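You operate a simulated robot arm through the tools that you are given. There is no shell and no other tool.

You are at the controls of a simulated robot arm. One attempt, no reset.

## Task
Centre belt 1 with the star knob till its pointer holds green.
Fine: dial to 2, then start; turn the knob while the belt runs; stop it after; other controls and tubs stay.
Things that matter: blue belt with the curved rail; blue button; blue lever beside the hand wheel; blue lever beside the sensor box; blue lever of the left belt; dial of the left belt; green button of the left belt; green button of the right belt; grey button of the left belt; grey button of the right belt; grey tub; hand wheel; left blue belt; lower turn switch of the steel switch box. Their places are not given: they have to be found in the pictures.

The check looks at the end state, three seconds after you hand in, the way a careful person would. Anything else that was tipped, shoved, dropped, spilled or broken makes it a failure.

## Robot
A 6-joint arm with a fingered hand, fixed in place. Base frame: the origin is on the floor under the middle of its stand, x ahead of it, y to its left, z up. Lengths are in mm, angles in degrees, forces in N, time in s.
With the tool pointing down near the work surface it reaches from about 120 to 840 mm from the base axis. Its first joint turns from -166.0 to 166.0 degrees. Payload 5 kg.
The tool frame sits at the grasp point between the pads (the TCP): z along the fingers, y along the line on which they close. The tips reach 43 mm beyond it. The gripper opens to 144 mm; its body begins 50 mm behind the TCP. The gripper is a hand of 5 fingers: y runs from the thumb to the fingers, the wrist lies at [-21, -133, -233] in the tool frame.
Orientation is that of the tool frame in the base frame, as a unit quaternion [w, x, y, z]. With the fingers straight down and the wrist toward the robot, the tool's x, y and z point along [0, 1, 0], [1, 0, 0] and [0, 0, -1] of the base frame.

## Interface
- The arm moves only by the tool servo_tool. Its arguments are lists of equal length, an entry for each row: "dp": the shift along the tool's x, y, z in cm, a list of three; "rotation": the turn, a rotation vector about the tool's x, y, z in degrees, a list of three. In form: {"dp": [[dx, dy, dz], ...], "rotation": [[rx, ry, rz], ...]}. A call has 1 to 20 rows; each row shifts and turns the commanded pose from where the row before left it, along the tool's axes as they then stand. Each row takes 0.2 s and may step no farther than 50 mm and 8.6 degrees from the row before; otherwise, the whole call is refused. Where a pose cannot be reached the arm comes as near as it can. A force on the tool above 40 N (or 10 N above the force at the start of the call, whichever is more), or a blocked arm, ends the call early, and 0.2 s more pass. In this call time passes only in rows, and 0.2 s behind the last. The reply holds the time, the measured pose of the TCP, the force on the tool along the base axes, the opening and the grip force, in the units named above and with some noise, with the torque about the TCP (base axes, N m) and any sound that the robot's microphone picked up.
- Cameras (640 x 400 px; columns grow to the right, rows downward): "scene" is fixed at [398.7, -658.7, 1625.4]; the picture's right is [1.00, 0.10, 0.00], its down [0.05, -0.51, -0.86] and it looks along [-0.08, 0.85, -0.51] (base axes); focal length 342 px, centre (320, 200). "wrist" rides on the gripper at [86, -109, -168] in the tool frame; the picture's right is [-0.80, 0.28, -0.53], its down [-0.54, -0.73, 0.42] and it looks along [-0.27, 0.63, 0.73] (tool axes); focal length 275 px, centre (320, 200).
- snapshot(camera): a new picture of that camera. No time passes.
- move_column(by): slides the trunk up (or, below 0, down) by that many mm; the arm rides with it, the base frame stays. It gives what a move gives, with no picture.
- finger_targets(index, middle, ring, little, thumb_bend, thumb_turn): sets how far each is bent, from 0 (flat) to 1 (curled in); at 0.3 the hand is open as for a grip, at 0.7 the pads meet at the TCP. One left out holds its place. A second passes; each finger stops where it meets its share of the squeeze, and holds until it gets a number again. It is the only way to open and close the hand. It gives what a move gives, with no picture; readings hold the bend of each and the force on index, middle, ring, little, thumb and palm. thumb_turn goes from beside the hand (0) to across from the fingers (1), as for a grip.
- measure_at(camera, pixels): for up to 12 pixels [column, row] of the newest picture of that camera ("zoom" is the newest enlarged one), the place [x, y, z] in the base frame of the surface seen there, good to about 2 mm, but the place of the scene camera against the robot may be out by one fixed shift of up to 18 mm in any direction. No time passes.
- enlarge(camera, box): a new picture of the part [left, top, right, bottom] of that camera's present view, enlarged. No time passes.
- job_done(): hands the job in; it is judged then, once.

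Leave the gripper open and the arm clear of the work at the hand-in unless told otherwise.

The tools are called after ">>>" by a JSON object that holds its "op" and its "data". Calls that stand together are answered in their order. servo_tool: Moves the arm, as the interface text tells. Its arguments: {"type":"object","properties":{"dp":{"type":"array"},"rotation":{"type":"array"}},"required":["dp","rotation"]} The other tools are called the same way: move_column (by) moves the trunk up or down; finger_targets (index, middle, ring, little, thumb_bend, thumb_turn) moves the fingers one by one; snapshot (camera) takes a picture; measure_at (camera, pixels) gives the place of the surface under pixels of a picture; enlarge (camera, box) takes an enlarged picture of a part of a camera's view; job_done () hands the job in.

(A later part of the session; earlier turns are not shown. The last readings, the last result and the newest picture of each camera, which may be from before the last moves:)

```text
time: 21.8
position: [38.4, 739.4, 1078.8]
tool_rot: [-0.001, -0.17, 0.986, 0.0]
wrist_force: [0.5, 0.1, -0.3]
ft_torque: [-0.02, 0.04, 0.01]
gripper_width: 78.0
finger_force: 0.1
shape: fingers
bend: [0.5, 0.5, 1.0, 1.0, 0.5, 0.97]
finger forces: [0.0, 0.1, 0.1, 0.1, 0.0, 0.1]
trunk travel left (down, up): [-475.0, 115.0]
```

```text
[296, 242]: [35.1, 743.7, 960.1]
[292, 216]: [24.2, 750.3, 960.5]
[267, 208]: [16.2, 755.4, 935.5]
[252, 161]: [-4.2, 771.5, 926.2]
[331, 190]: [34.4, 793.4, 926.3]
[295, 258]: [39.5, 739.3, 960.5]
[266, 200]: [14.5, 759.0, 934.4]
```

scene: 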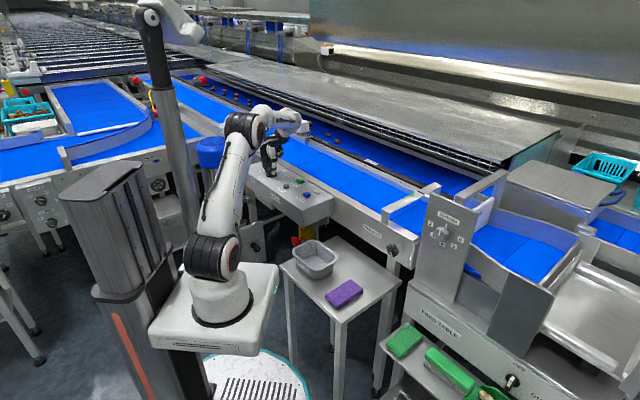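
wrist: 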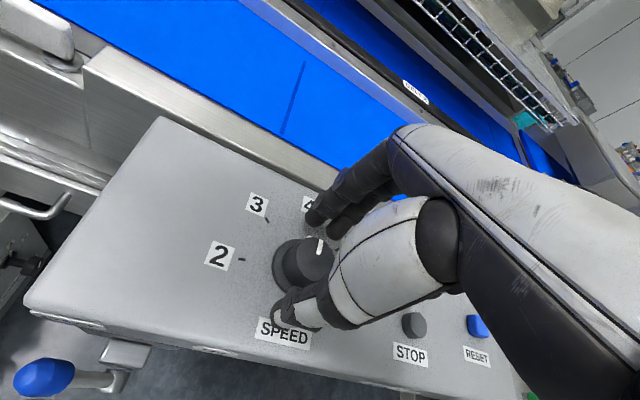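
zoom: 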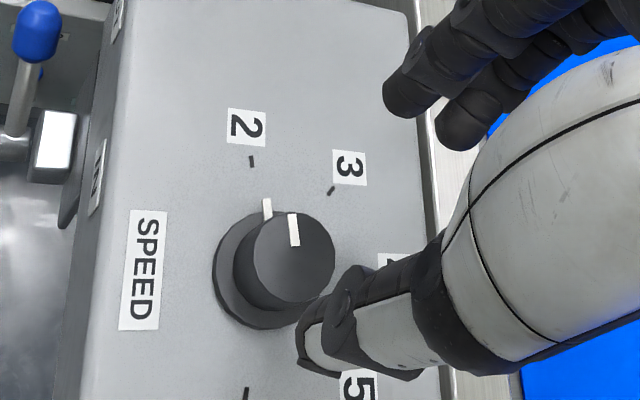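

The dial mark sits on 2 (about 143.5°, tick also 143.5°). Next, shape the hand for pressing: only the index stays extended, while the others curl.

>>> {"op": "finger_targets", "data": {"middle": 1.0, "index": 0.35, "thumb_bend": 0.9}}

>>> {"op": "servo_tool", "data": {"dp": [[0, 0, 0], [0, 0, 0], [0, 0, 0], [0, 0, 0], [0, 0, 0], [0, 0, 0], [0, 0, 0]], "rotation": [[0, 0, 8], [0, 0, 8], [0, 0, 8], [0, 0, 6], [7, 0, 0], [7, 0, 0], [6, 0, 0]]}}

>>> {"op": "snapshot", "data": {"camera": "wrist"}}

>>> {"op": "enlarge", "data": {"camera": "scene", "box": [235, 80, 335, 180]}}

```text
time: 22.8
position: [38.0, 740.5, 1080.0]
tool_rot: [0.0, -0.17, 0.986, 0.0]
wrist_force: [-0.4, 0.2, 0.9]
ft_torque: [-0.01, 0.01, -0.02]
gripper_width: 34.4
finger_force: 0.1
shape: fingers
bend: [0.35, 1.0, 1.0, 1.0, 0.9, 0.97]
finger forces: [0.1, 0.1, 0.0, 0.0, 0.0, 0.0]
trunk travel left (down, up): [-475.0, 115.0]
```

```text
time: 24.4
position: [37.9, 739.8, 1078.0]
tool_rot: [-0.014, 0.089, 0.981, -0.174]
wrist_force: [-0.1, -0.2, -0.4]
ft_torque: [-0.01, 0.0, -0.02]
gripper_width: 34.5
finger_force: 0.1
shape: fingers
bend: [0.35, 1.0, 1.0, 1.0, 0.9, 0.97]
finger forces: [0.1, 0.0, 0.0, 0.0, 0.1, 0.1]
trunk travel left (down, up): [-475.0, 115.0]
```

```text
taken
```

wrist: 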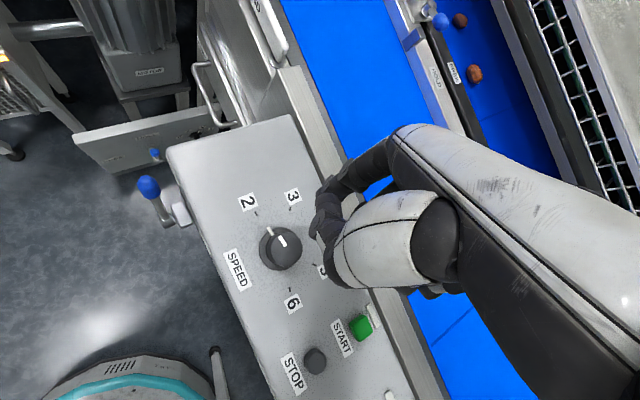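

```text
4.00 times, centred on (285, 130) of scene
```

zoom: 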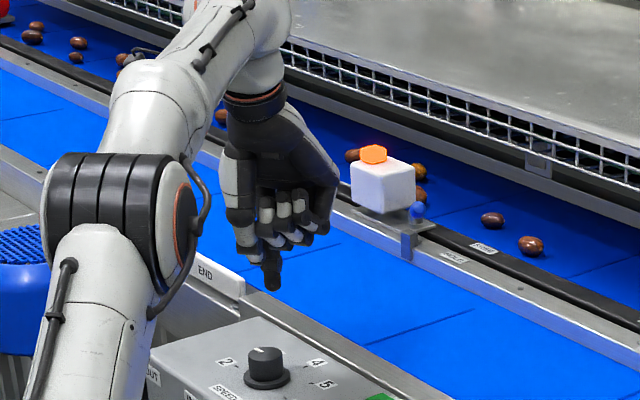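

The index is extended downward and the others are curled. I measure its tip in the scene zoom near (272,287) and in the wrist view.

>>> {"op": "measure_at", "data": {"camera": "zoom", "pixels": [[272, 288], [273, 280], [272, 270], [270, 255], [280, 285], [264, 285]]}}

>>> {"op": "enlarge", "data": {"camera": "wrist", "box": [280, 120, 440, 320]}}

>>> {"op": "measure_at", "data": {"camera": "wrist", "pixels": [[325, 215], [318, 220], [335, 190], [362, 328], [314, 361], [350, 180], [328, 230], [325, 245]]}}

```text
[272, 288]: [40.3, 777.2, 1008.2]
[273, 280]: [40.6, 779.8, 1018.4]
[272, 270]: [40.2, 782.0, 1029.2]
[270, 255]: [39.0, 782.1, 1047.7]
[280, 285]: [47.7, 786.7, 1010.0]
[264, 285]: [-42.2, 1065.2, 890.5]
```

```text
2.00 times, centred on (360, 220) of wrist
```

zoom: 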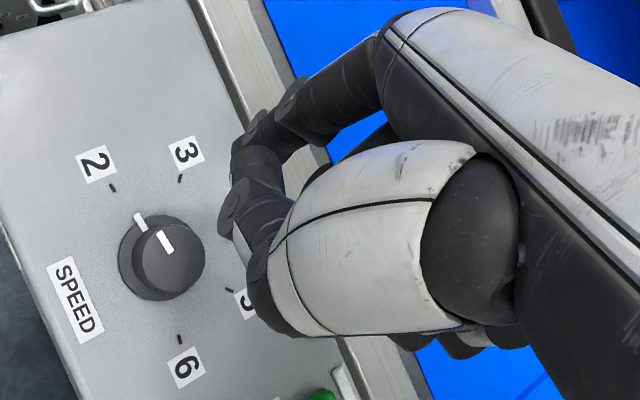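

```text
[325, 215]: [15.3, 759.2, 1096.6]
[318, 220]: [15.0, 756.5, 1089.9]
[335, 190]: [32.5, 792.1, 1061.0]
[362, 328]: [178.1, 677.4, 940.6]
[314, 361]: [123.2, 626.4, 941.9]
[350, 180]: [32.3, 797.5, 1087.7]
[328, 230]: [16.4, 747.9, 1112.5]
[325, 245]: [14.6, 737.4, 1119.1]
```

The index tip sits at about TCP + (2, 54, −63). START's top centre is (178,678,941). I move so the tip is about 35 mm above START.

>>> {"op": "servo_tool", "data": {"dp": [[-3.13, -1.41, 1.34], [-3.13, -1.41, 1.34], [-3.13, -1.41, 1.34], [-3.13, -1.41, 1.34], [-3.13, -1.41, 1.34]], "rotation": [[0, 0, 0], [0, 0, 0], [0, 0, 0], [0, 0, 0], [0, 0, 0]]}}

>>> {"op": "snapshot", "data": {"camera": "wrist"}}

>>> {"op": "enlarge", "data": {"camera": "scene", "box": [255, 130, 345, 200]}}

```text
time: 25.6
position: [176.2, 623.4, 1041.0]
tool_rot: [-0.017, 0.089, 0.981, -0.172]
wrist_force: [-0.9, -0.1, -0.2]
ft_torque: [0.03, -0.01, 0.01]
gripper_width: 34.5
finger_force: 0.1
shape: fingers
bend: [0.35, 1.0, 1.0, 1.0, 0.9, 0.97]
finger forces: [0.0, 0.1, 0.1, 0.0, 0.0, 0.0]
trunk travel left (down, up): [-475.0, 115.0]
```

```text
taken
```

wrist: 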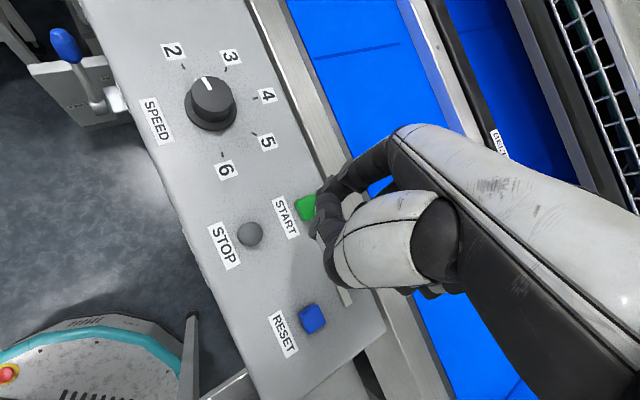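

```text
5.71 times, centred on (300, 165) of scene
```

zoom: 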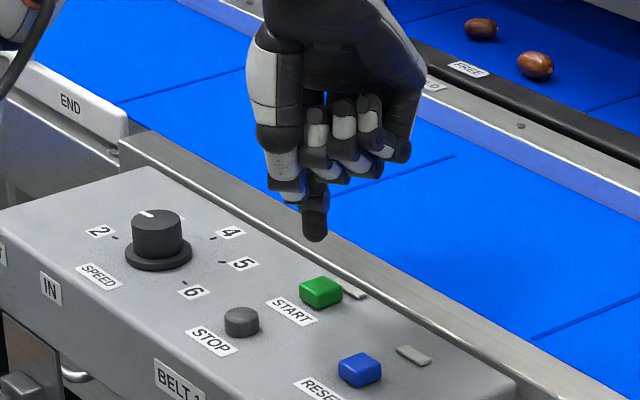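

Measuring the tip at zoom (314,235) and START's top at (320,285) to compare.

>>> {"op": "measure_at", "data": {"camera": "zoom", "pixels": [[314, 236], [313, 225], [320, 286], [241, 316], [360, 364], [327, 200]]}}

```text
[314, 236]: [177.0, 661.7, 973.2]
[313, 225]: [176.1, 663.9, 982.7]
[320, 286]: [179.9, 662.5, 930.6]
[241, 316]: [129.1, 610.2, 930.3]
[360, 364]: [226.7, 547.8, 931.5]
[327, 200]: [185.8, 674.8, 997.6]
```

The tip is about 6 mm too far back and about 40 mm above START. I shift, descend 36 mm, then press in small steps.

>>> {"op": "servo_tool", "data": {"dp": [[-0.15, 0.4, 1.75], [-0.15, 0.41, 1.78]], "rotation": [[0, 0, 0], [0, 0, 0]]}}

>>> {"op": "enlarge", "data": {"camera": "scene", "box": [255, 130, 345, 200]}}

```text
time: 26.2
position: [176.7, 618.3, 1004.4]
tool_rot: [-0.016, 0.09, 0.981, -0.172]
wrist_force: [-0.9, -0.3, 2.3]
ft_torque: [0.12, 0.02, 0.03]
gripper_width: 34.6
finger_force: 0.9
shape: fingers
bend: [0.35, 1.0, 1.0, 1.0, 0.9, 0.97]
finger forces: [1.7, 0.0, 0.1, 0.1, 0.0, 0.0]
trunk travel left (down, up): [-475.0, 115.0]
```

```text
5.71 times, centred on (300, 165) of scene
```

zoom: 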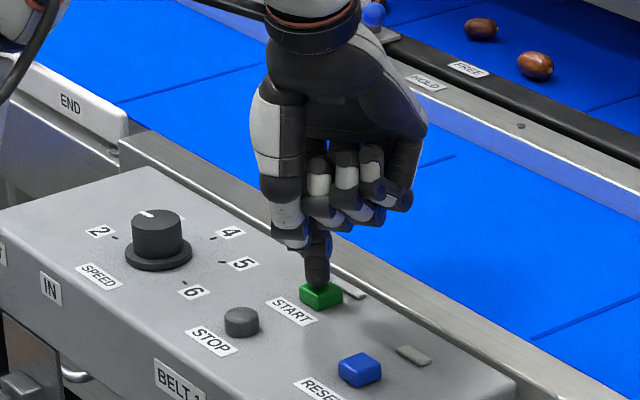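

The tip is just touching START (1.7 N). Now I press down in 2 mm steps and back up.

>>> {"op": "servo_tool", "data": {"dp": [[0, 0.069, 0.188], [0, 0.069, 0.188], [0, 0.069, 0.188]], "rotation": [[0, 0, 0], [0, 0, 0], [0, 0, 0]]}}

>>> {"op": "enlarge", "data": {"camera": "scene", "box": [255, 130, 345, 200]}}

```text
time: 27.0
position: [177.6, 618.4, 1002.2]
tool_rot: [-0.016, 0.089, 0.981, -0.17]
wrist_force: [-0.5, 0.4, 16.2]
ft_torque: [1.05, 0.14, 0.02]
gripper_width: 33.7
finger_force: 7.5
shape: fingers
bend: [0.35, 1.0, 1.0, 1.0, 0.9, 0.97]
finger forces: [16.2, 0.0, 0.0, 0.0, 0.1, 0.0]
trunk travel left (down, up): [-475.0, 115.0]
heard: click
```

```text
5.71 times, centred on (300, 165) of scene
```

zoom: 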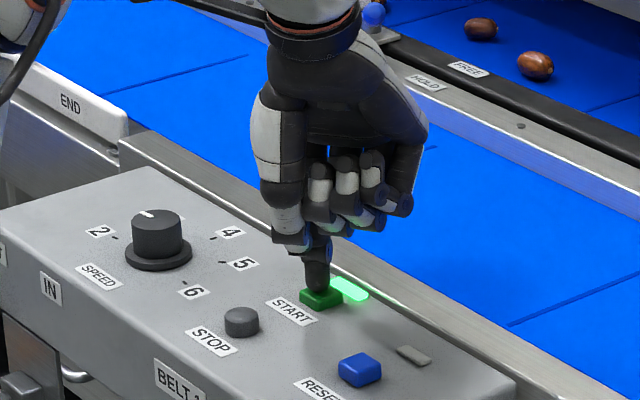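

A click sounded, the START lamp is lit green, and the belt line has moved. I lift off and check the pointer.

>>> {"op": "servo_tool", "data": {"dp": [[0, -0.86, -2.35], [0, -0.86, -2.35], [0, -0.86, -2.35], [0, -0.86, -2.35]], "rotation": [[0, 0, 0], [0, 0, 0], [0, 0, 0], [0, 0, 0]]}}

>>> {"op": "snapshot", "data": {"camera": "scene"}}

>>> {"op": "enlarge", "data": {"camera": "scene", "box": [380, 175, 450, 220]}}

>>> {"op": "enlarge", "data": {"camera": "scene", "box": [255, 140, 345, 210]}}

```text
time: 28.0
position: [177.9, 616.9, 1097.7]
tool_rot: [-0.016, 0.088, 0.981, -0.173]
wrist_force: [0.0, -0.1, -0.2]
ft_torque: [0.01, 0.0, 0.04]
gripper_width: 34.6
finger_force: 0.0
shape: fingers
bend: [0.35, 1.0, 1.0, 1.0, 0.9, 0.97]
finger forces: [0.0, 0.0, 0.0, 0.1, 0.1, 0.1]
trunk travel left (down, up): [-475.0, 115.0]
```

```text
taken
```

scene: 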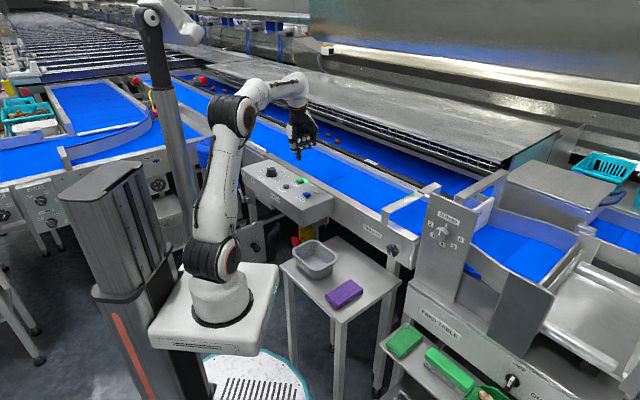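

```text
8.89 times, centred on (415, 198) of scene
```

zoom: 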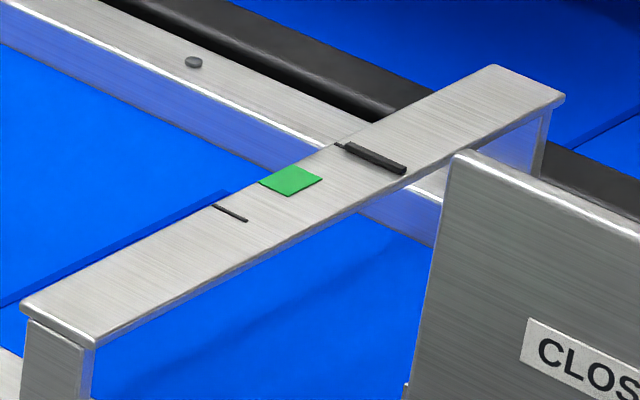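

```text
5.71 times, centred on (300, 175) of scene
```

zoom: 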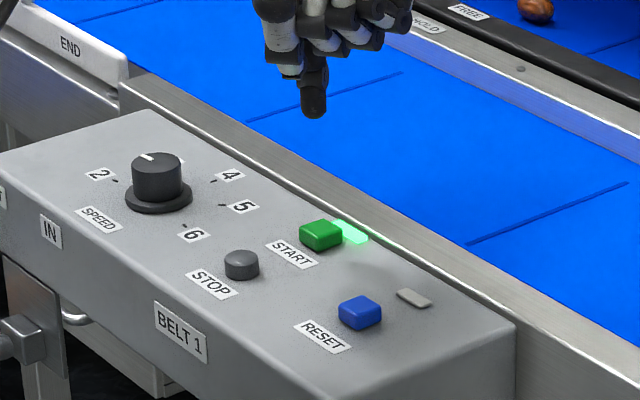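

The belt is running. The pointer (dark bar near zoom (375,158)) lies beyond the green patch at (291,180). Now I measure the star knob and its rail.

>>> {"op": "enlarge", "data": {"camera": "scene", "box": [365, 225, 425, 265]}}

>>> {"op": "measure_at", "data": {"camera": "zoom", "pixels": [[278, 265], [260, 250], [295, 315], [320, 210], [340, 265], [350, 210], [20, 20], [180, 130], [420, 330], [480, 160], [270, 200], [245, 285]]}}

```text
10.00 times, centred on (395, 245) of scene
```

zoom: 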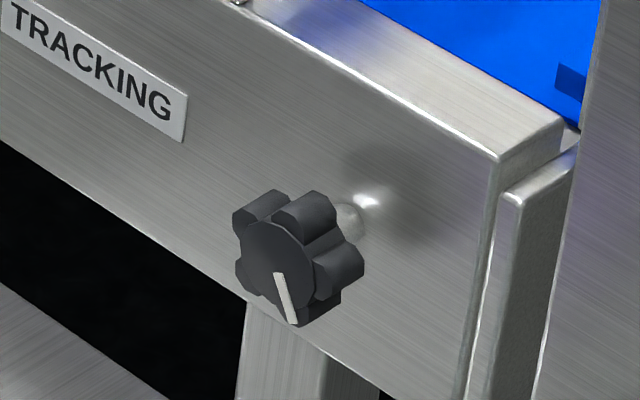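

```text
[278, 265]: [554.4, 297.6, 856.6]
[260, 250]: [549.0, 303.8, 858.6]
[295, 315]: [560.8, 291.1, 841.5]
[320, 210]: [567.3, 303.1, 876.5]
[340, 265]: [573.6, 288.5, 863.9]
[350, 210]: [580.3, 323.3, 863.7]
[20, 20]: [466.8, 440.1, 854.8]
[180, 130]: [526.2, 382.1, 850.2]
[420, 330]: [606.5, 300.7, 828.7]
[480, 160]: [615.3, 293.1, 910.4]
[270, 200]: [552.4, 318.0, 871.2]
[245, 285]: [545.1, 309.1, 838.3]
```

The rail face runs at 45° (x+y ≈ 918 corrected), so the star knob's axis points to (−0.71,−0.71,0), with its face centre near (553,308,867). I'll move away and up, untilting, turning to yaw 45°, and re-opening the fingers.

>>> {"op": "servo_tool", "data": {"dp": [[0, 0, -1.5], [0, 0, -1.5], [0, 0, -1.5], [0, 0, 0], [0, 0, 0], [0, 0, 0], [0, 0, 0], [0, 0, 0], [-4.08, -0.9, -0.3], [-4.08, -0.9, -0.3], [-4.08, -0.9, -0.3], [-4.08, -0.9, -0.3], [-4.08, -0.9, -0.3], [-4.08, -0.9, -0.3], [-4.08, -0.9, -0.3], [-4.08, -0.9, -0.3], [-4.08, -0.9, -0.3]], "rotation": [[-7, 0, 0], [-7, 0, 0], [-6, 0, 0], [0, 0, 6.9], [0, 0, 6.9], [0, 0, 6.9], [0, 0, 6.9], [0, 0, 6.9], [0, 0, 0], [0, 0, 0], [0, 0, 0], [0, 0, 0], [0, 0, 0], [0, 0, 0], [0, 0, 0], [0, 0, 0], [0, 0, 0]]}}

>>> {"op": "finger_targets", "data": {"index": 0.5, "middle": 0.5, "thumb_bend": 0.5}}

>>> {"op": "snapshot", "data": {"camera": "scene"}}

>>> {"op": "enlarge", "data": {"camera": "scene", "box": [380, 175, 450, 220]}}

>>> {"op": "snapshot", "data": {"camera": "wrist"}}

```text
time: 31.6
position: [383.5, 311.7, 1167.5]
tool_rot: [0.0, 0.382, 0.924, 0.0]
wrist_force: [-0.6, 0.4, 1.0]
ft_torque: [-0.04, -0.01, 0.02]
gripper_width: 34.7
finger_force: 0.1
shape: fingers
bend: [0.35, 1.0, 1.0, 1.0, 0.9, 0.98]
finger forces: [0.0, 0.0, 0.0, 0.0, 0.1, 0.0]
trunk travel left (down, up): [-475.0, 115.0]
```

```text
time: 32.6
position: [382.9, 311.9, 1168.5]
tool_rot: [0.0, 0.381, 0.924, 0.0]
wrist_force: [0.2, -0.7, 0.8]
ft_torque: [-0.03, -0.02, 0.01]
gripper_width: 78.5
finger_force: 0.2
shape: fingers
bend: [0.5, 0.5, 1.0, 1.0, 0.5, 0.98]
finger forces: [0.0, 0.1, 0.0, 0.1, 0.0, 0.0]
trunk travel left (down, up): [-475.0, 115.0]
```

```text
taken
```

scene: 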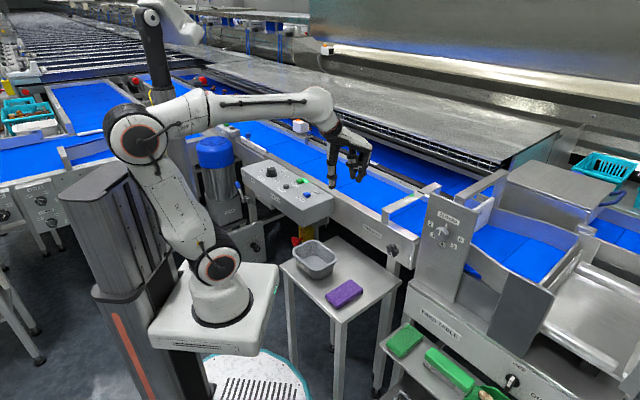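

```text
8.89 times, centred on (415, 198) of scene
```

zoom: 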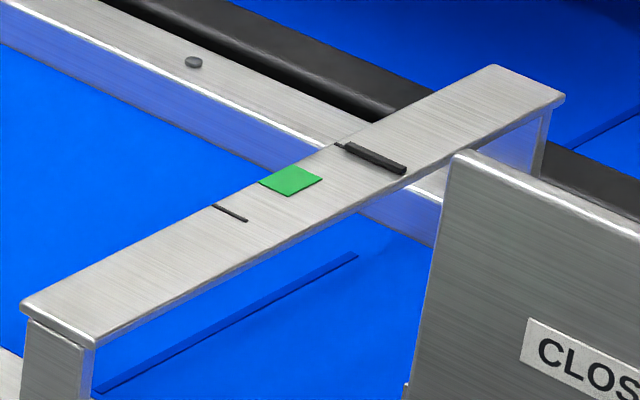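

```text
taken
```

wrist: 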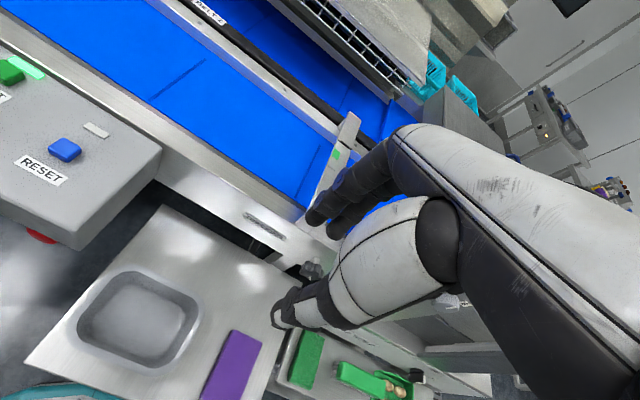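

The star knob shows at wrist pixel (313,267), the table and tub below it. I measure knob, tub rim, table and rail heights here.

>>> {"op": "enlarge", "data": {"camera": "wrist", "box": [220, 190, 360, 300]}}

>>> {"op": "measure_at", "data": {"camera": "wrist", "pixels": [[313, 267], [317, 262], [190, 310], [135, 275], [90, 320], [200, 240], [230, 370], [310, 360], [265, 225], [290, 285], [333, 157], [260, 270]]}}

```text
3.64 times, centred on (290, 245) of wrist
```

zoom: 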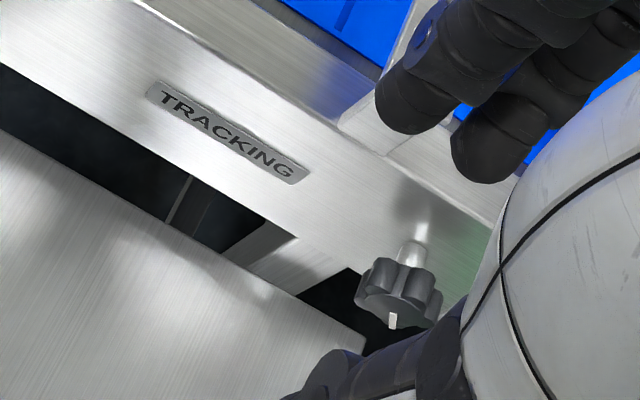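

```text
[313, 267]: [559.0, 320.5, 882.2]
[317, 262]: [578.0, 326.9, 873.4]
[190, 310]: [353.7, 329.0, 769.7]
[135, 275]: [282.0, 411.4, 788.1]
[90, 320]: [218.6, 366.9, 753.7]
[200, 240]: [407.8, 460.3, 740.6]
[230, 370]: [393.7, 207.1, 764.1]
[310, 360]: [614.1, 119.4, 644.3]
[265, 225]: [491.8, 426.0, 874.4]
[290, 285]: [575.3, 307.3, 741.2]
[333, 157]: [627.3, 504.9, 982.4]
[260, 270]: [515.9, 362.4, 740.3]
```

Measuring knob details in the zoom: shaft (412,255), lobes and the mark (393,321).

>>> {"op": "measure_at", "data": {"camera": "zoom", "pixels": [[412, 252], [415, 238], [382, 270], [412, 278], [432, 285], [393, 320], [378, 300], [420, 310], [365, 285], [330, 210], [450, 260], [400, 300]]}}

```text
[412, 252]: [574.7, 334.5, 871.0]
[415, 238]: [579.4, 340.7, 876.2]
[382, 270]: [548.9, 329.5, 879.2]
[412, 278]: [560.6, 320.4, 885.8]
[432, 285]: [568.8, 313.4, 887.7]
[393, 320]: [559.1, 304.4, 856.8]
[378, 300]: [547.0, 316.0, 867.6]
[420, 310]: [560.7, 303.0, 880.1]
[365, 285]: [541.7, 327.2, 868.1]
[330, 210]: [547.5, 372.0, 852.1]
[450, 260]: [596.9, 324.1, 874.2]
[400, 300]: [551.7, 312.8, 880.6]
```

The axis is at about (552.6,310.8,867) on the knob face, rail plane x+y≈920, table at z=740, tub rim at 788. I now roll the hand about its diagonal axis (0,0.7,0.7) so the fingers point horizontally at the rail with the wrist above. First half of the roll, checking reach.

>>> {"op": "servo_tool", "data": {"dp": [[0, 0, 0], [0, 0, 0], [0, 0, 0], [0, 0, 0], [0, 0, 0], [0, 0, 0], [0, 0, 0]], "rotation": [[0, 6, 6], [0, 6, 6], [0, 6, 6], [0, 6, 6], [0, 6, 6], [0, 6, 6], [0, 6, 6]]}}

>>> {"op": "snapshot", "data": {"camera": "scene"}}

```text
time: 34.2
position: [383.3, 312.6, 1169.5]
tool_rot: [-0.324, 0.656, 0.668, 0.134]
wrist_force: [0.3, -0.3, -0.5]
ft_torque: [0.02, 0.01, 0.0]
gripper_width: 78.5
finger_force: 0.0
shape: fingers
bend: [0.5, 0.5, 1.0, 1.0, 0.5, 0.98]
finger forces: [0.0, 0.0, 0.0, 0.0, 0.1, 0.1]
trunk travel left (down, up): [-475.0, 115.0]
```

```text
taken
```

scene: 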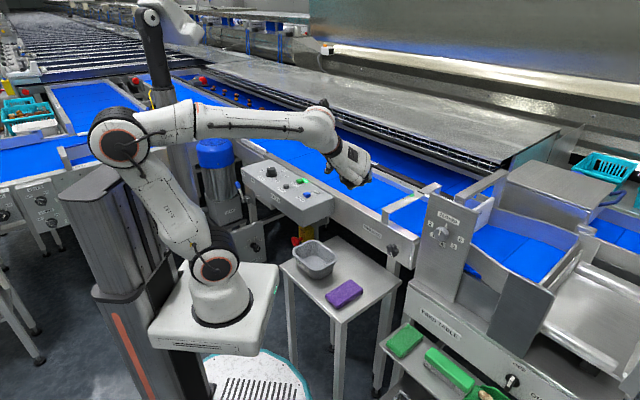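

No reach trouble so far. Continuing the roll.

>>> {"op": "servo_tool", "data": {"dp": [[0, 0, 0], [0, 0, 0], [0, 0, 0], [0, 0, 0], [0, 0, 0], [0, 0, 0], [0, 0, 0]], "rotation": [[0, 6, 6], [0, 6, 6], [0, 6, 6], [0, 6, 6], [0, 6, 6], [0, 6, 6], [0, 6, 6]]}}

>>> {"op": "snapshot", "data": {"camera": "scene"}}

```text
time: 35.8
position: [382.5, 311.5, 1169.0]
tool_rot: [-0.563, 0.757, 0.237, 0.233]
wrist_force: [0.3, -0.5, -0.9]
ft_torque: [-0.01, 0.0, 0.01]
gripper_width: 78.5
finger_force: 0.0
shape: fingers
bend: [0.5, 0.5, 1.0, 1.0, 0.5, 0.98]
finger forces: [0.0, 0.0, 0.0, 0.0, 0.0, 0.1]
trunk travel left (down, up): [-475.0, 115.0]
```

```text
taken
```

scene: 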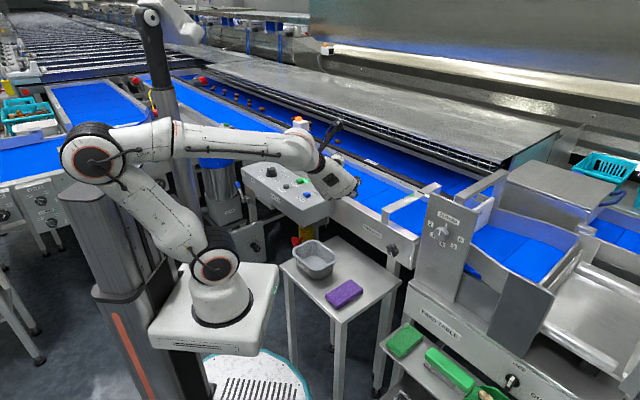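

Continuing the last third of the roll.

>>> {"op": "servo_tool", "data": {"dp": [[0, 0, 0], [0, 0, 0], [0, 0, 0], [0, 0, 0], [0, 0, 0], [0, 0, 0], [0, 0, 0]], "rotation": [[0, 6, 6], [0, 6, 6], [0, 6, 6], [0, 6, 6], [0, 6, 6], [0, 6, 6], [0, 6, 6]]}}

>>> {"op": "snapshot", "data": {"camera": "scene"}}

>>> {"op": "snapshot", "data": {"camera": "wrist"}}

```text
time: 37.4
position: [385.7, 308.6, 1169.2]
tool_rot: [-0.654, 0.66, -0.254, 0.268]
wrist_force: [0.0, -0.3, 0.3]
ft_torque: [-0.01, -0.03, -0.02]
gripper_width: 78.8
finger_force: 0.1
shape: fingers
bend: [0.5, 0.5, 1.0, 1.0, 0.5, 0.98]
finger forces: [0.0, 0.1, 0.1, 0.1, 0.1, 0.0]
out of reach, approached as far as the arm can: row 7
trunk travel left (down, up): [-475.0, 115.0]
```

```text
taken
```

scene: 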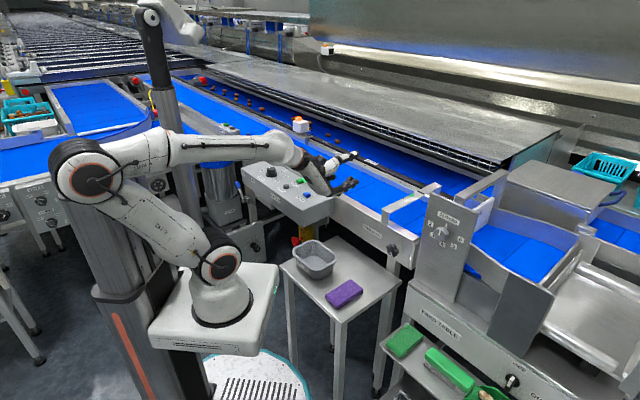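

```text
taken
```

wrist: 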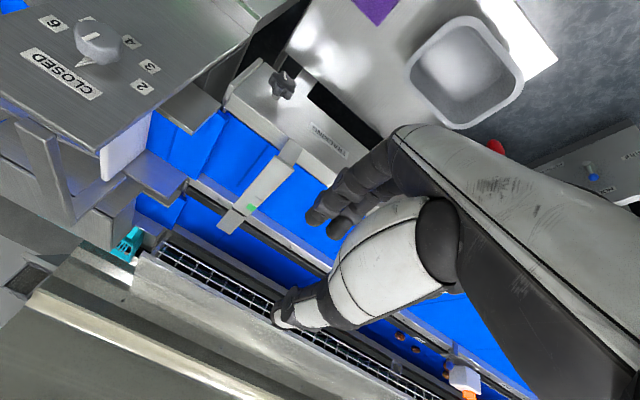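

The roll is essentially done: tool z=(0.69,0.73,0), y=down. The elbow looks close to the column, so I measure clearance between the elbow (85,170) and the column top.

>>> {"op": "enlarge", "data": {"camera": "scene", "box": [20, 110, 280, 350]}}

>>> {"op": "measure_at", "data": {"camera": "scene", "pixels": [[85, 170], [60, 150], [80, 210], [70, 195], [120, 230], [218, 262], [220, 295], [150, 340], [300, 150], [170, 150], [250, 280], [130, 160]]}}

```text
1.67 times, centred on (150, 230) of scene
```

zoom: 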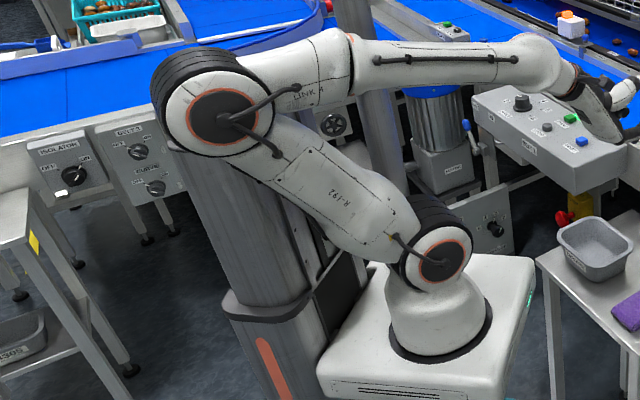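

```text
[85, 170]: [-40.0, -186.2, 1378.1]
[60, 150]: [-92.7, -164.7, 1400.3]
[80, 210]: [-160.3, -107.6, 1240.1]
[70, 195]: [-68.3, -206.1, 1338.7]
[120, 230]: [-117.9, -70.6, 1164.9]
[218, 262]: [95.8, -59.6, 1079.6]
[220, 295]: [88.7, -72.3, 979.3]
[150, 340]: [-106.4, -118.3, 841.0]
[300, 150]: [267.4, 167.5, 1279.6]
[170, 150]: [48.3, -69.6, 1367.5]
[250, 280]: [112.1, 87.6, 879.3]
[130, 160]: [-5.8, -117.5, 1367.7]
```

The elbow (z≈1378) is well above the mast top (z≈1240). To keep the wrist farther out I'll tilt the fingers 20° downward and move to a standoff above and in front of the knob, about (483,241,1000).

>>> {"op": "servo_tool", "data": {"dp": [[0, 0, 0], [0, 0, 0], [0, 0, 0], [2.33, 3.03, 1.55], [2.33, 3.03, 1.55], [2.33, 3.03, 1.55], [2.33, 3.03, 1.55], [2.33, 3.03, 1.55]], "rotation": [[-7, 0, 0], [-7, 0, 0], [-6, 1.7, 0], [0, 0, 0], [0, 0, 0], [0, 0, 0], [0, 0, 0], [0, 0, 0]]}}

>>> {"op": "snapshot", "data": {"camera": "scene"}}

>>> {"op": "snapshot", "data": {"camera": "wrist"}}

```text
time: 39.2
position: [488.7, 236.3, 1004.1]
tool_rot: [-0.525, 0.759, -0.307, 0.233]
wrist_force: [-0.4, 1.4, -0.1]
ft_torque: [-0.06, 0.01, -0.03]
gripper_width: 78.4
finger_force: 0.1
shape: fingers
bend: [0.5, 0.5, 1.0, 1.0, 0.5, 0.98]
finger forces: [0.0, 0.0, 0.0, 0.1, 0.1, 0.0]
trunk travel left (down, up): [-475.0, 115.0]
```

```text
taken
```

scene: 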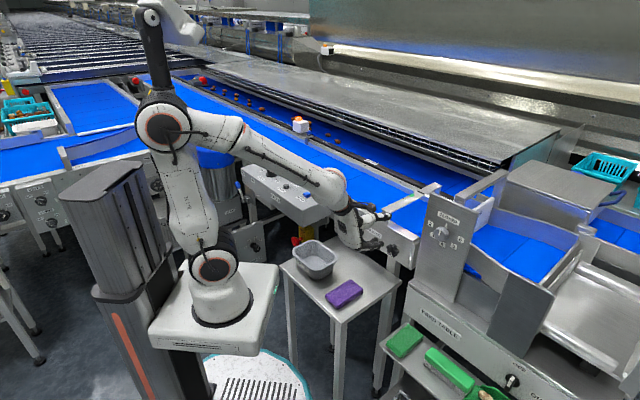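

```text
taken
```

wrist: 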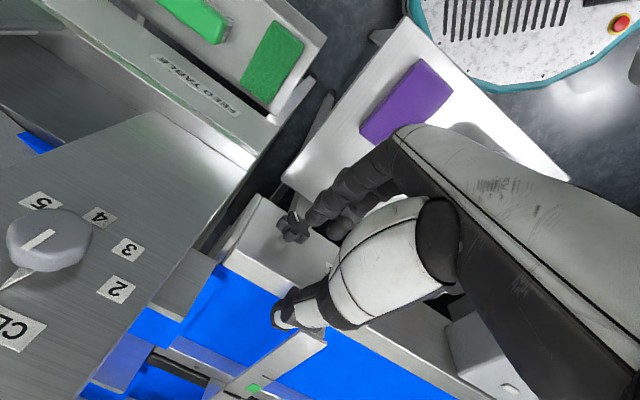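

Reachable, and the elbow is well placed. The star knob is at wrist pixel (293,228). I zoom and measure it in this closer view.

>>> {"op": "enlarge", "data": {"camera": "wrist", "box": [230, 170, 350, 270]}}

>>> {"op": "measure_at", "data": {"camera": "zoom", "pixels": [[275, 215], [245, 225], [300, 225], [240, 260], [290, 250], [330, 280], [260, 180], [285, 195], [230, 290], [225, 240], [180, 250], [340, 320]]}}

```text
4.00 times, centred on (290, 220) of wrist
```

zoom: 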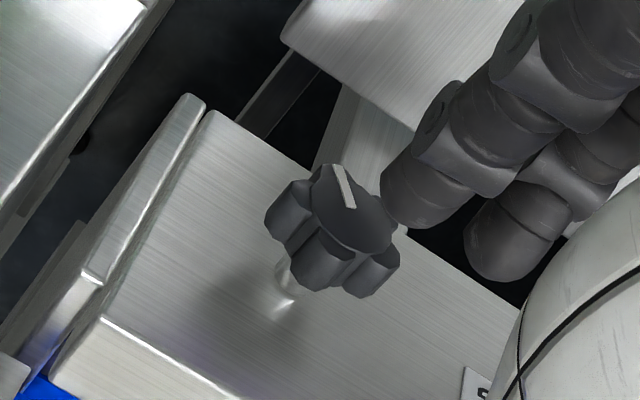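

```text
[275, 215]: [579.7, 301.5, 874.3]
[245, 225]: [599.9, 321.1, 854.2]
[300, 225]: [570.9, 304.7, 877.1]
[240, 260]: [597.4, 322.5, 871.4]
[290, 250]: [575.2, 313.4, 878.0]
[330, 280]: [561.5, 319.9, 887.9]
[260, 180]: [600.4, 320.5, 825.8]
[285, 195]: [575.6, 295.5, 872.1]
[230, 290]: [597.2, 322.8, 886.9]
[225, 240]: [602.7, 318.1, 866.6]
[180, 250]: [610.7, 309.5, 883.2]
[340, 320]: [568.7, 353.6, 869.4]
```

Measuring the face centre (352,210), both mark ends, and the lobe edges.

>>> {"op": "measure_at", "data": {"camera": "zoom", "pixels": [[352, 212], [337, 168], [350, 206], [325, 215], [375, 240], [316, 186], [386, 228], [365, 280], [300, 270], [272, 222], [393, 262], [340, 240]]}}

```text
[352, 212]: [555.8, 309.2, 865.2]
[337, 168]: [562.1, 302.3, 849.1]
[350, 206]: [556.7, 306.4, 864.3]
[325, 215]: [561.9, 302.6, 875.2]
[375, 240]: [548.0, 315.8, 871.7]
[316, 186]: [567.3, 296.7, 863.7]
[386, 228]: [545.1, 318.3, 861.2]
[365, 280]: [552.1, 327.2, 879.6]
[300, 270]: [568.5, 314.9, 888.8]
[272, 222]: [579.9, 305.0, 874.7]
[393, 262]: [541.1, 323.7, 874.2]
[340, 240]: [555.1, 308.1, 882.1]
```

Knob axis refined: s=(x−y)/√2≈174.5, z≈866; the mid-plane is at (562,315,866). I lower the hand to knob height, 80 mm in front of it.

>>> {"op": "servo_tool", "data": {"dp": [[-0.2, 3.0, 1.245], [-0.2, 3.0, 1.245], [-0.2, 3.0, 1.245], [-0.2, 3.0, 1.245]], "rotation": [[0, 0, 0], [0, 0, 0], [0, 0, 0], [0, 0, 0]]}}

>>> {"op": "snapshot", "data": {"camera": "wrist"}}

>>> {"op": "snapshot", "data": {"camera": "scene"}}

>>> {"op": "enlarge", "data": {"camera": "scene", "box": [300, 180, 440, 290]}}

```text
time: 40.2
position: [488.0, 244.4, 873.7]
tool_rot: [-0.524, 0.763, -0.3, 0.231]
wrist_force: [1.0, 1.4, 1.0]
ft_torque: [-0.01, 0.07, -0.04]
gripper_width: 78.6
finger_force: 0.0
shape: fingers
bend: [0.5, 0.5, 1.0, 1.0, 0.5, 0.98]
finger forces: [0.0, 0.1, 0.1, 0.0, 0.1, 0.1]
trunk travel left (down, up): [-475.0, 115.0]
```

```text
taken
```

wrist: 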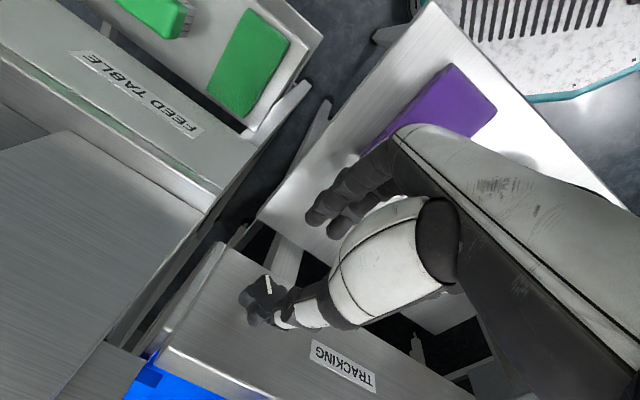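

```text
taken
```

scene: 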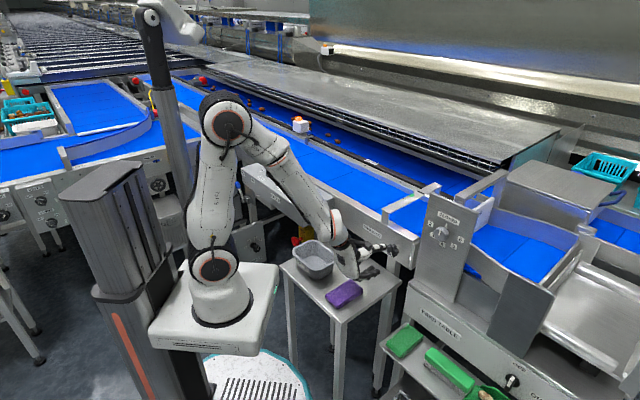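

```text
3.64 times, centred on (370, 235) of scene
```

zoom: 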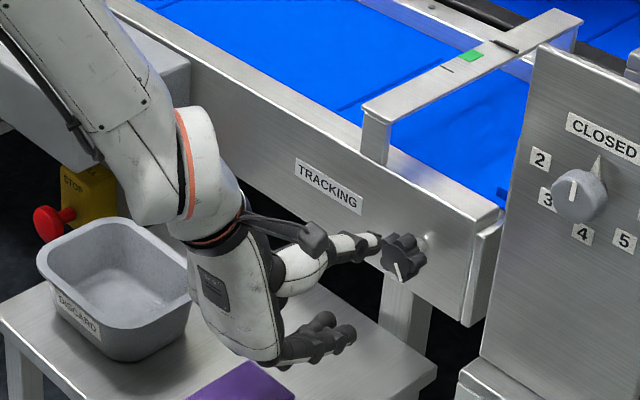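

The hand is level with the knob, above the table. I check its clearance to the purple block and the tub by measuring hand bottom points and the block in the zoom.

>>> {"op": "measure_at", "data": {"camera": "zoom", "pixels": [[262, 350], [290, 355], [330, 345], [245, 378], [230, 330], [170, 215], [150, 225], [185, 250], [345, 335], [390, 245], [365, 245], [300, 320]]}}

```text
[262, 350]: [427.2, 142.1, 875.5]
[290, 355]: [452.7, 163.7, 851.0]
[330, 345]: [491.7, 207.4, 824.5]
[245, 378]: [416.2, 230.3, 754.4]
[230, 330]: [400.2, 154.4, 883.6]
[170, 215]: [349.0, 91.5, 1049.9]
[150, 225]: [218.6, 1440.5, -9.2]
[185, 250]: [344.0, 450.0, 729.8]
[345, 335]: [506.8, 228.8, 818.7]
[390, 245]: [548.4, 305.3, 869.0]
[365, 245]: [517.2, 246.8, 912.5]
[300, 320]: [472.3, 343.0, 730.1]
```

Clearances are good (hand bottom at least 50 mm above the block). I advance toward the knob by 50 mm, then check.

>>> {"op": "servo_tool", "data": {"dp": [[0.1, -0.9, 2.5], [0.1, -0.9, 2.5]], "rotation": [[0, 0, 0], [0, 0, 0]]}}

>>> {"op": "snapshot", "data": {"camera": "wrist"}}

>>> {"op": "enlarge", "data": {"camera": "scene", "box": [350, 205, 430, 275]}}

```text
time: 40.8
position: [528.5, 279.1, 872.7]
tool_rot: [-0.524, 0.76, -0.307, 0.232]
wrist_force: [-0.3, -0.2, 0.4]
ft_torque: [-0.03, 0.0, 0.01]
gripper_width: 78.5
finger_force: 0.2
shape: fingers
bend: [0.5, 0.5, 1.0, 1.0, 0.5, 0.98]
finger forces: [0.0, 0.0, 0.0, 0.1, 0.0, 0.0]
trunk travel left (down, up): [-475.0, 115.0]
```

```text
taken
```

wrist: 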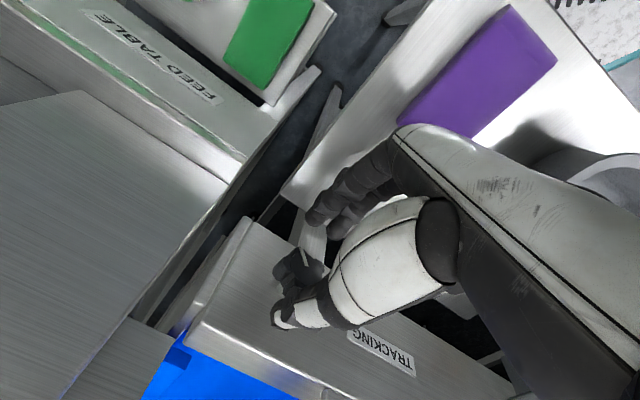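

```text
5.71 times, centred on (390, 240) of scene
```

zoom: 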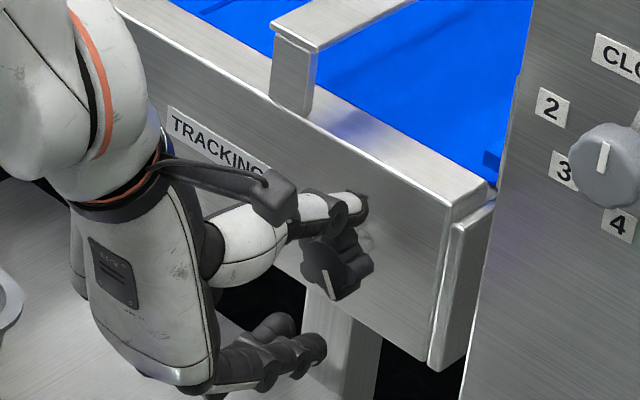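

The thumb is above the knob and the fingers below. I advance the last 27 mm.

>>> {"op": "servo_tool", "data": {"dp": [[-0.1, -0.53, 1.26], [-0.1, -0.53, 1.26]], "rotation": [[0, 0, 0], [0, 0, 0]]}}

>>> {"op": "enlarge", "data": {"camera": "wrist", "box": [230, 160, 390, 340]}}

>>> {"op": "enlarge", "data": {"camera": "scene", "box": [350, 205, 430, 275]}}

```text
time: 41.4
position: [536.2, 291.9, 872.7]
tool_rot: [-0.522, 0.76, -0.311, 0.231]
wrist_force: [-23.0, -21.3, 8.1]
ft_torque: [1.13, -1.25, -0.24]
gripper_width: 80.4
finger_force: 15.7
shape: fingers
bend: [0.5, 0.5, 1.0, 1.0, 0.5, 0.98]
finger forces: [0.1, 0.1, 0.0, 0.0, 31.0, 0.1]
trunk travel left (down, up): [-475.0, 115.0]
stopped in row 2: the force on the tool passed its limit at 52 N (the readings are from after the stop); the commanded pose is now the measured one
```

```text
2.22 times, centred on (310, 250) of wrist
```

zoom: 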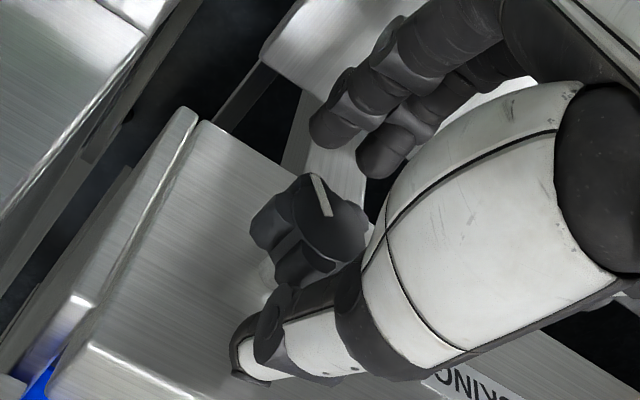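

```text
5.71 times, centred on (390, 240) of scene
```

zoom: 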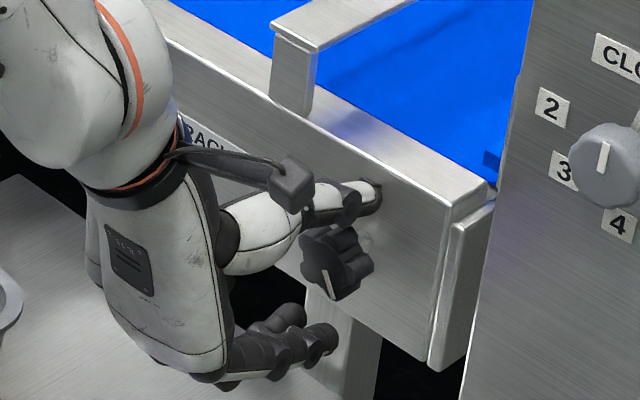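

The thumb tip met the rail face (31 N) because the 20° tilt makes it lead. I back off 30 mm and level the hand (rx +18) so thumb and fingers reach equally deep.

>>> {"op": "servo_tool", "data": {"dp": [[0, 1.0, -2.8]], "rotation": [[0, 0, 0]]}}

>>> {"op": "servo_tool", "data": {"dp": [[0, 0, -0.5], [0, 0, -0.5], [0, 0, -0.5]], "rotation": [[6, 0, 0], [6, 0, 0], [6, 0, 0]]}}

>>> {"op": "snapshot", "data": {"camera": "scene"}}

>>> {"op": "snapshot", "data": {"camera": "wrist"}}

```text
time: 41.8
position: [519.7, 274.6, 872.3]
tool_rot: [-0.523, 0.761, -0.308, 0.23]
wrist_force: [-0.3, 1.2, -0.3]
ft_torque: [-0.01, 0.05, 0.0]
gripper_width: 78.6
finger_force: 0.0
shape: fingers
bend: [0.5, 0.5, 1.0, 1.0, 0.5, 0.97]
finger forces: [0.1, 0.1, 0.1, 0.1, 0.0, 0.0]
trunk travel left (down, up): [-475.0, 115.0]
```

```text
time: 42.6
position: [506.4, 267.0, 874.4]
tool_rot: [-0.62, 0.684, -0.28, 0.262]
wrist_force: [0.0, 0.5, -0.2]
ft_torque: [-0.01, -0.01, 0.0]
gripper_width: 78.8
finger_force: 0.1
shape: fingers
bend: [0.5, 0.5, 1.0, 1.0, 0.5, 0.97]
finger forces: [0.0, 0.1, 0.1, 0.1, 0.1, 0.1]
out of reach, approached as far as the arm can: row 1
trunk travel left (down, up): [-475.0, 115.0]
```

```text
taken
```

scene: 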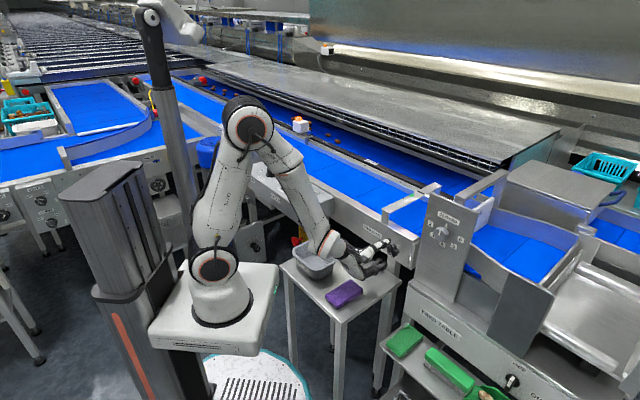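

```text
taken
```

wrist: 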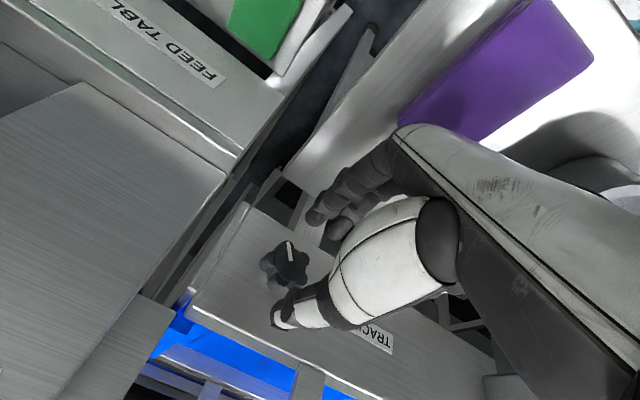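

The hand is now nearly level (5° down) at (506,267,874). I approach again to a TCP 58 mm from the rail, on the knob's axis.

>>> {"op": "servo_tool", "data": {"dp": [[0.25, 0.08, 1.6], [0.13, 0.05, 1.5], [0.13, 0.04, 1.5]], "rotation": [[0, 0, 0], [0, 0, 0], [0, 0, 0]]}}

>>> {"op": "enlarge", "data": {"camera": "wrist", "box": [230, 160, 390, 340]}}

>>> {"op": "enlarge", "data": {"camera": "scene", "box": [350, 205, 430, 275]}}

```text
time: 43.4
position: [543.5, 296.8, 866.7]
tool_rot: [-0.62, 0.686, -0.278, 0.26]
wrist_force: [-0.3, 0.1, -0.2]
ft_torque: [0.0, 0.01, -0.01]
gripper_width: 78.8
finger_force: 0.0
shape: fingers
bend: [0.5, 0.5, 1.0, 1.0, 0.5, 0.97]
finger forces: [0.0, 0.0, 0.1, 0.0, 0.0, 0.0]
trunk travel left (down, up): [-475.0, 115.0]
```

```text
2.22 times, centred on (310, 250) of wrist
```

zoom: 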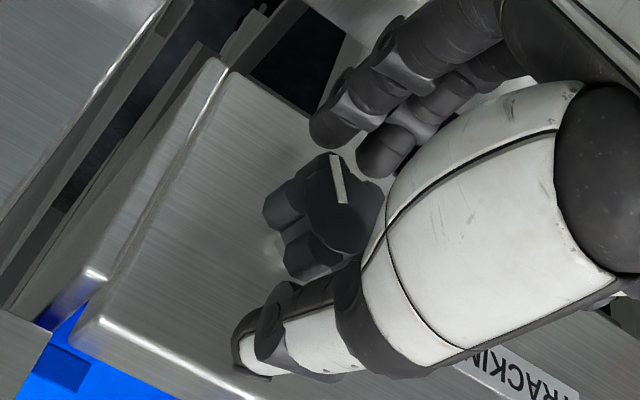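

```text
5.71 times, centred on (390, 240) of scene
```

zoom: 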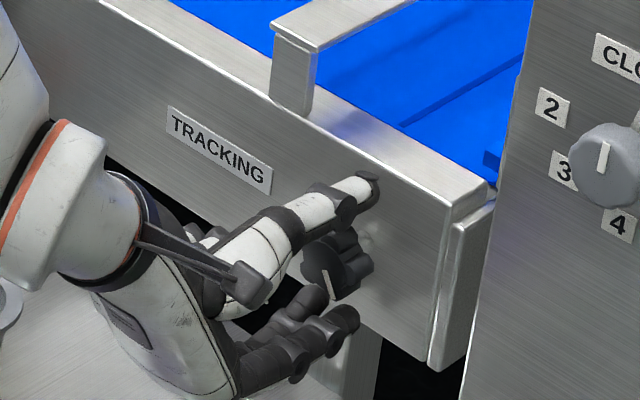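

The knob is well centred between the thumb and the fingers. I close on it.

>>> {"op": "finger_targets", "data": {"index": 0.68, "middle": 0.68, "thumb_bend": 0.68}}

>>> {"op": "enlarge", "data": {"camera": "wrist", "box": [230, 160, 390, 340]}}

>>> {"op": "enlarge", "data": {"camera": "scene", "box": [350, 205, 430, 275]}}

```text
time: 44.4
position: [542.6, 297.4, 867.5]
tool_rot: [-0.619, 0.686, -0.279, 0.261]
wrist_force: [-1.3, 2.4, -7.3]
ft_torque: [-0.21, 0.15, 0.12]
gripper_width: 46.0
finger_force: 14.4
shape: fingers
bend: [0.6, 0.63, 1.0, 1.0, 0.6, 0.97]
finger forces: [10.4, 7.7, 0.0, 0.0, 11.4, 0.1]
trunk travel left (down, up): [-475.0, 115.0]
```

```text
2.22 times, centred on (310, 250) of wrist
```

zoom: 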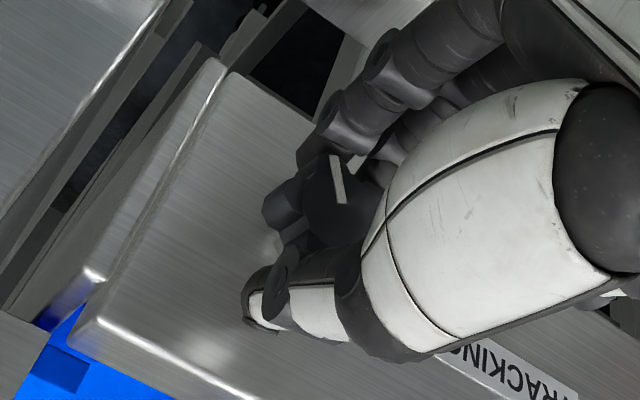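

```text
5.71 times, centred on (390, 240) of scene
```

zoom: 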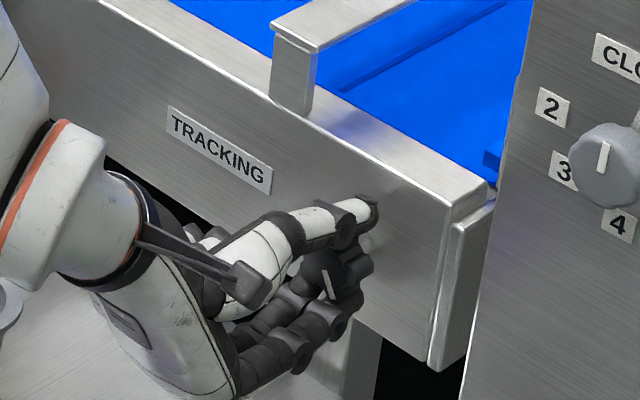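

Solid grip (10, 8 and 11 N, width 46 mm). I test a counter-clockwise turn (as faced) of 24° about the knob's axis and check both mark and pointer.

>>> {"op": "servo_tool", "data": {"dp": [[0, 0, 0], [0, 0, 0], [0, 0, 0]], "rotation": [[0, 0.74, -7.97], [0, 0.74, -7.97], [0, 0.74, -7.97]]}}

>>> {"op": "enlarge", "data": {"camera": "scene", "box": [350, 205, 430, 275]}}

>>> {"op": "enlarge", "data": {"camera": "scene", "box": [380, 175, 450, 220]}}

>>> {"op": "enlarge", "data": {"camera": "wrist", "box": [230, 160, 390, 340]}}

```text
time: 45.2
position: [570.3, 236.0, 861.3]
tool_rot: [-0.561, 0.719, -0.136, 0.385]
wrist_force: [-0.6, 1.1, 0.0]
ft_torque: [0.0, -0.03, -0.01]
gripper_width: 14.9
finger_force: 0.0
shape: fingers
bend: [0.68, 0.68, 1.0, 1.0, 0.68, 0.97]
finger forces: [0.0, 0.1, 0.1, 0.1, 0.0, 0.0]
out of reach, approached as far as the arm can: row 2, 3
trunk travel left (down, up): [-475.0, 115.0]
```

```text
5.71 times, centred on (390, 240) of scene
```

zoom: 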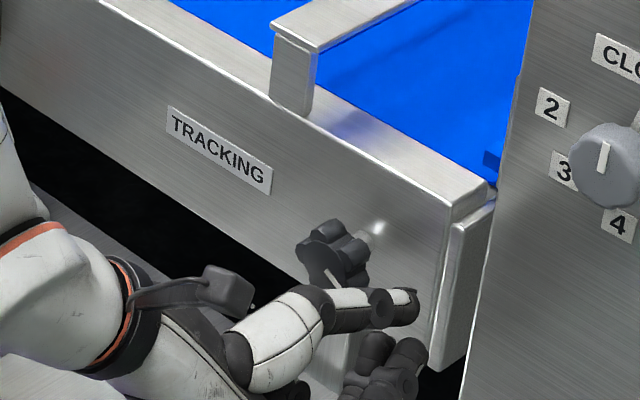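

```text
8.89 times, centred on (415, 198) of scene
```

zoom: 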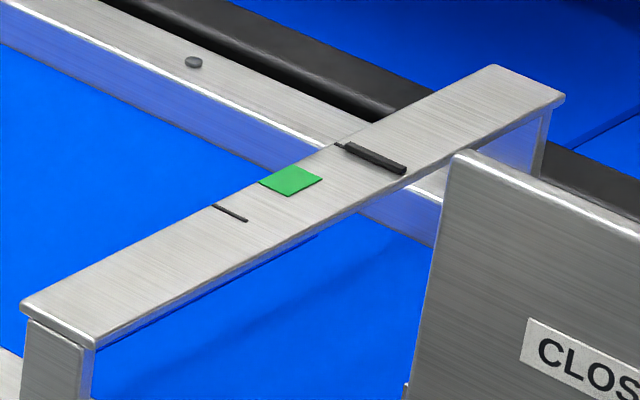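

```text
2.22 times, centred on (310, 250) of wrist
```

zoom: 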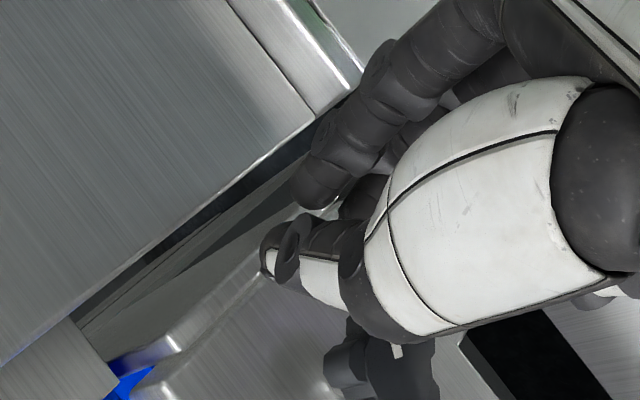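

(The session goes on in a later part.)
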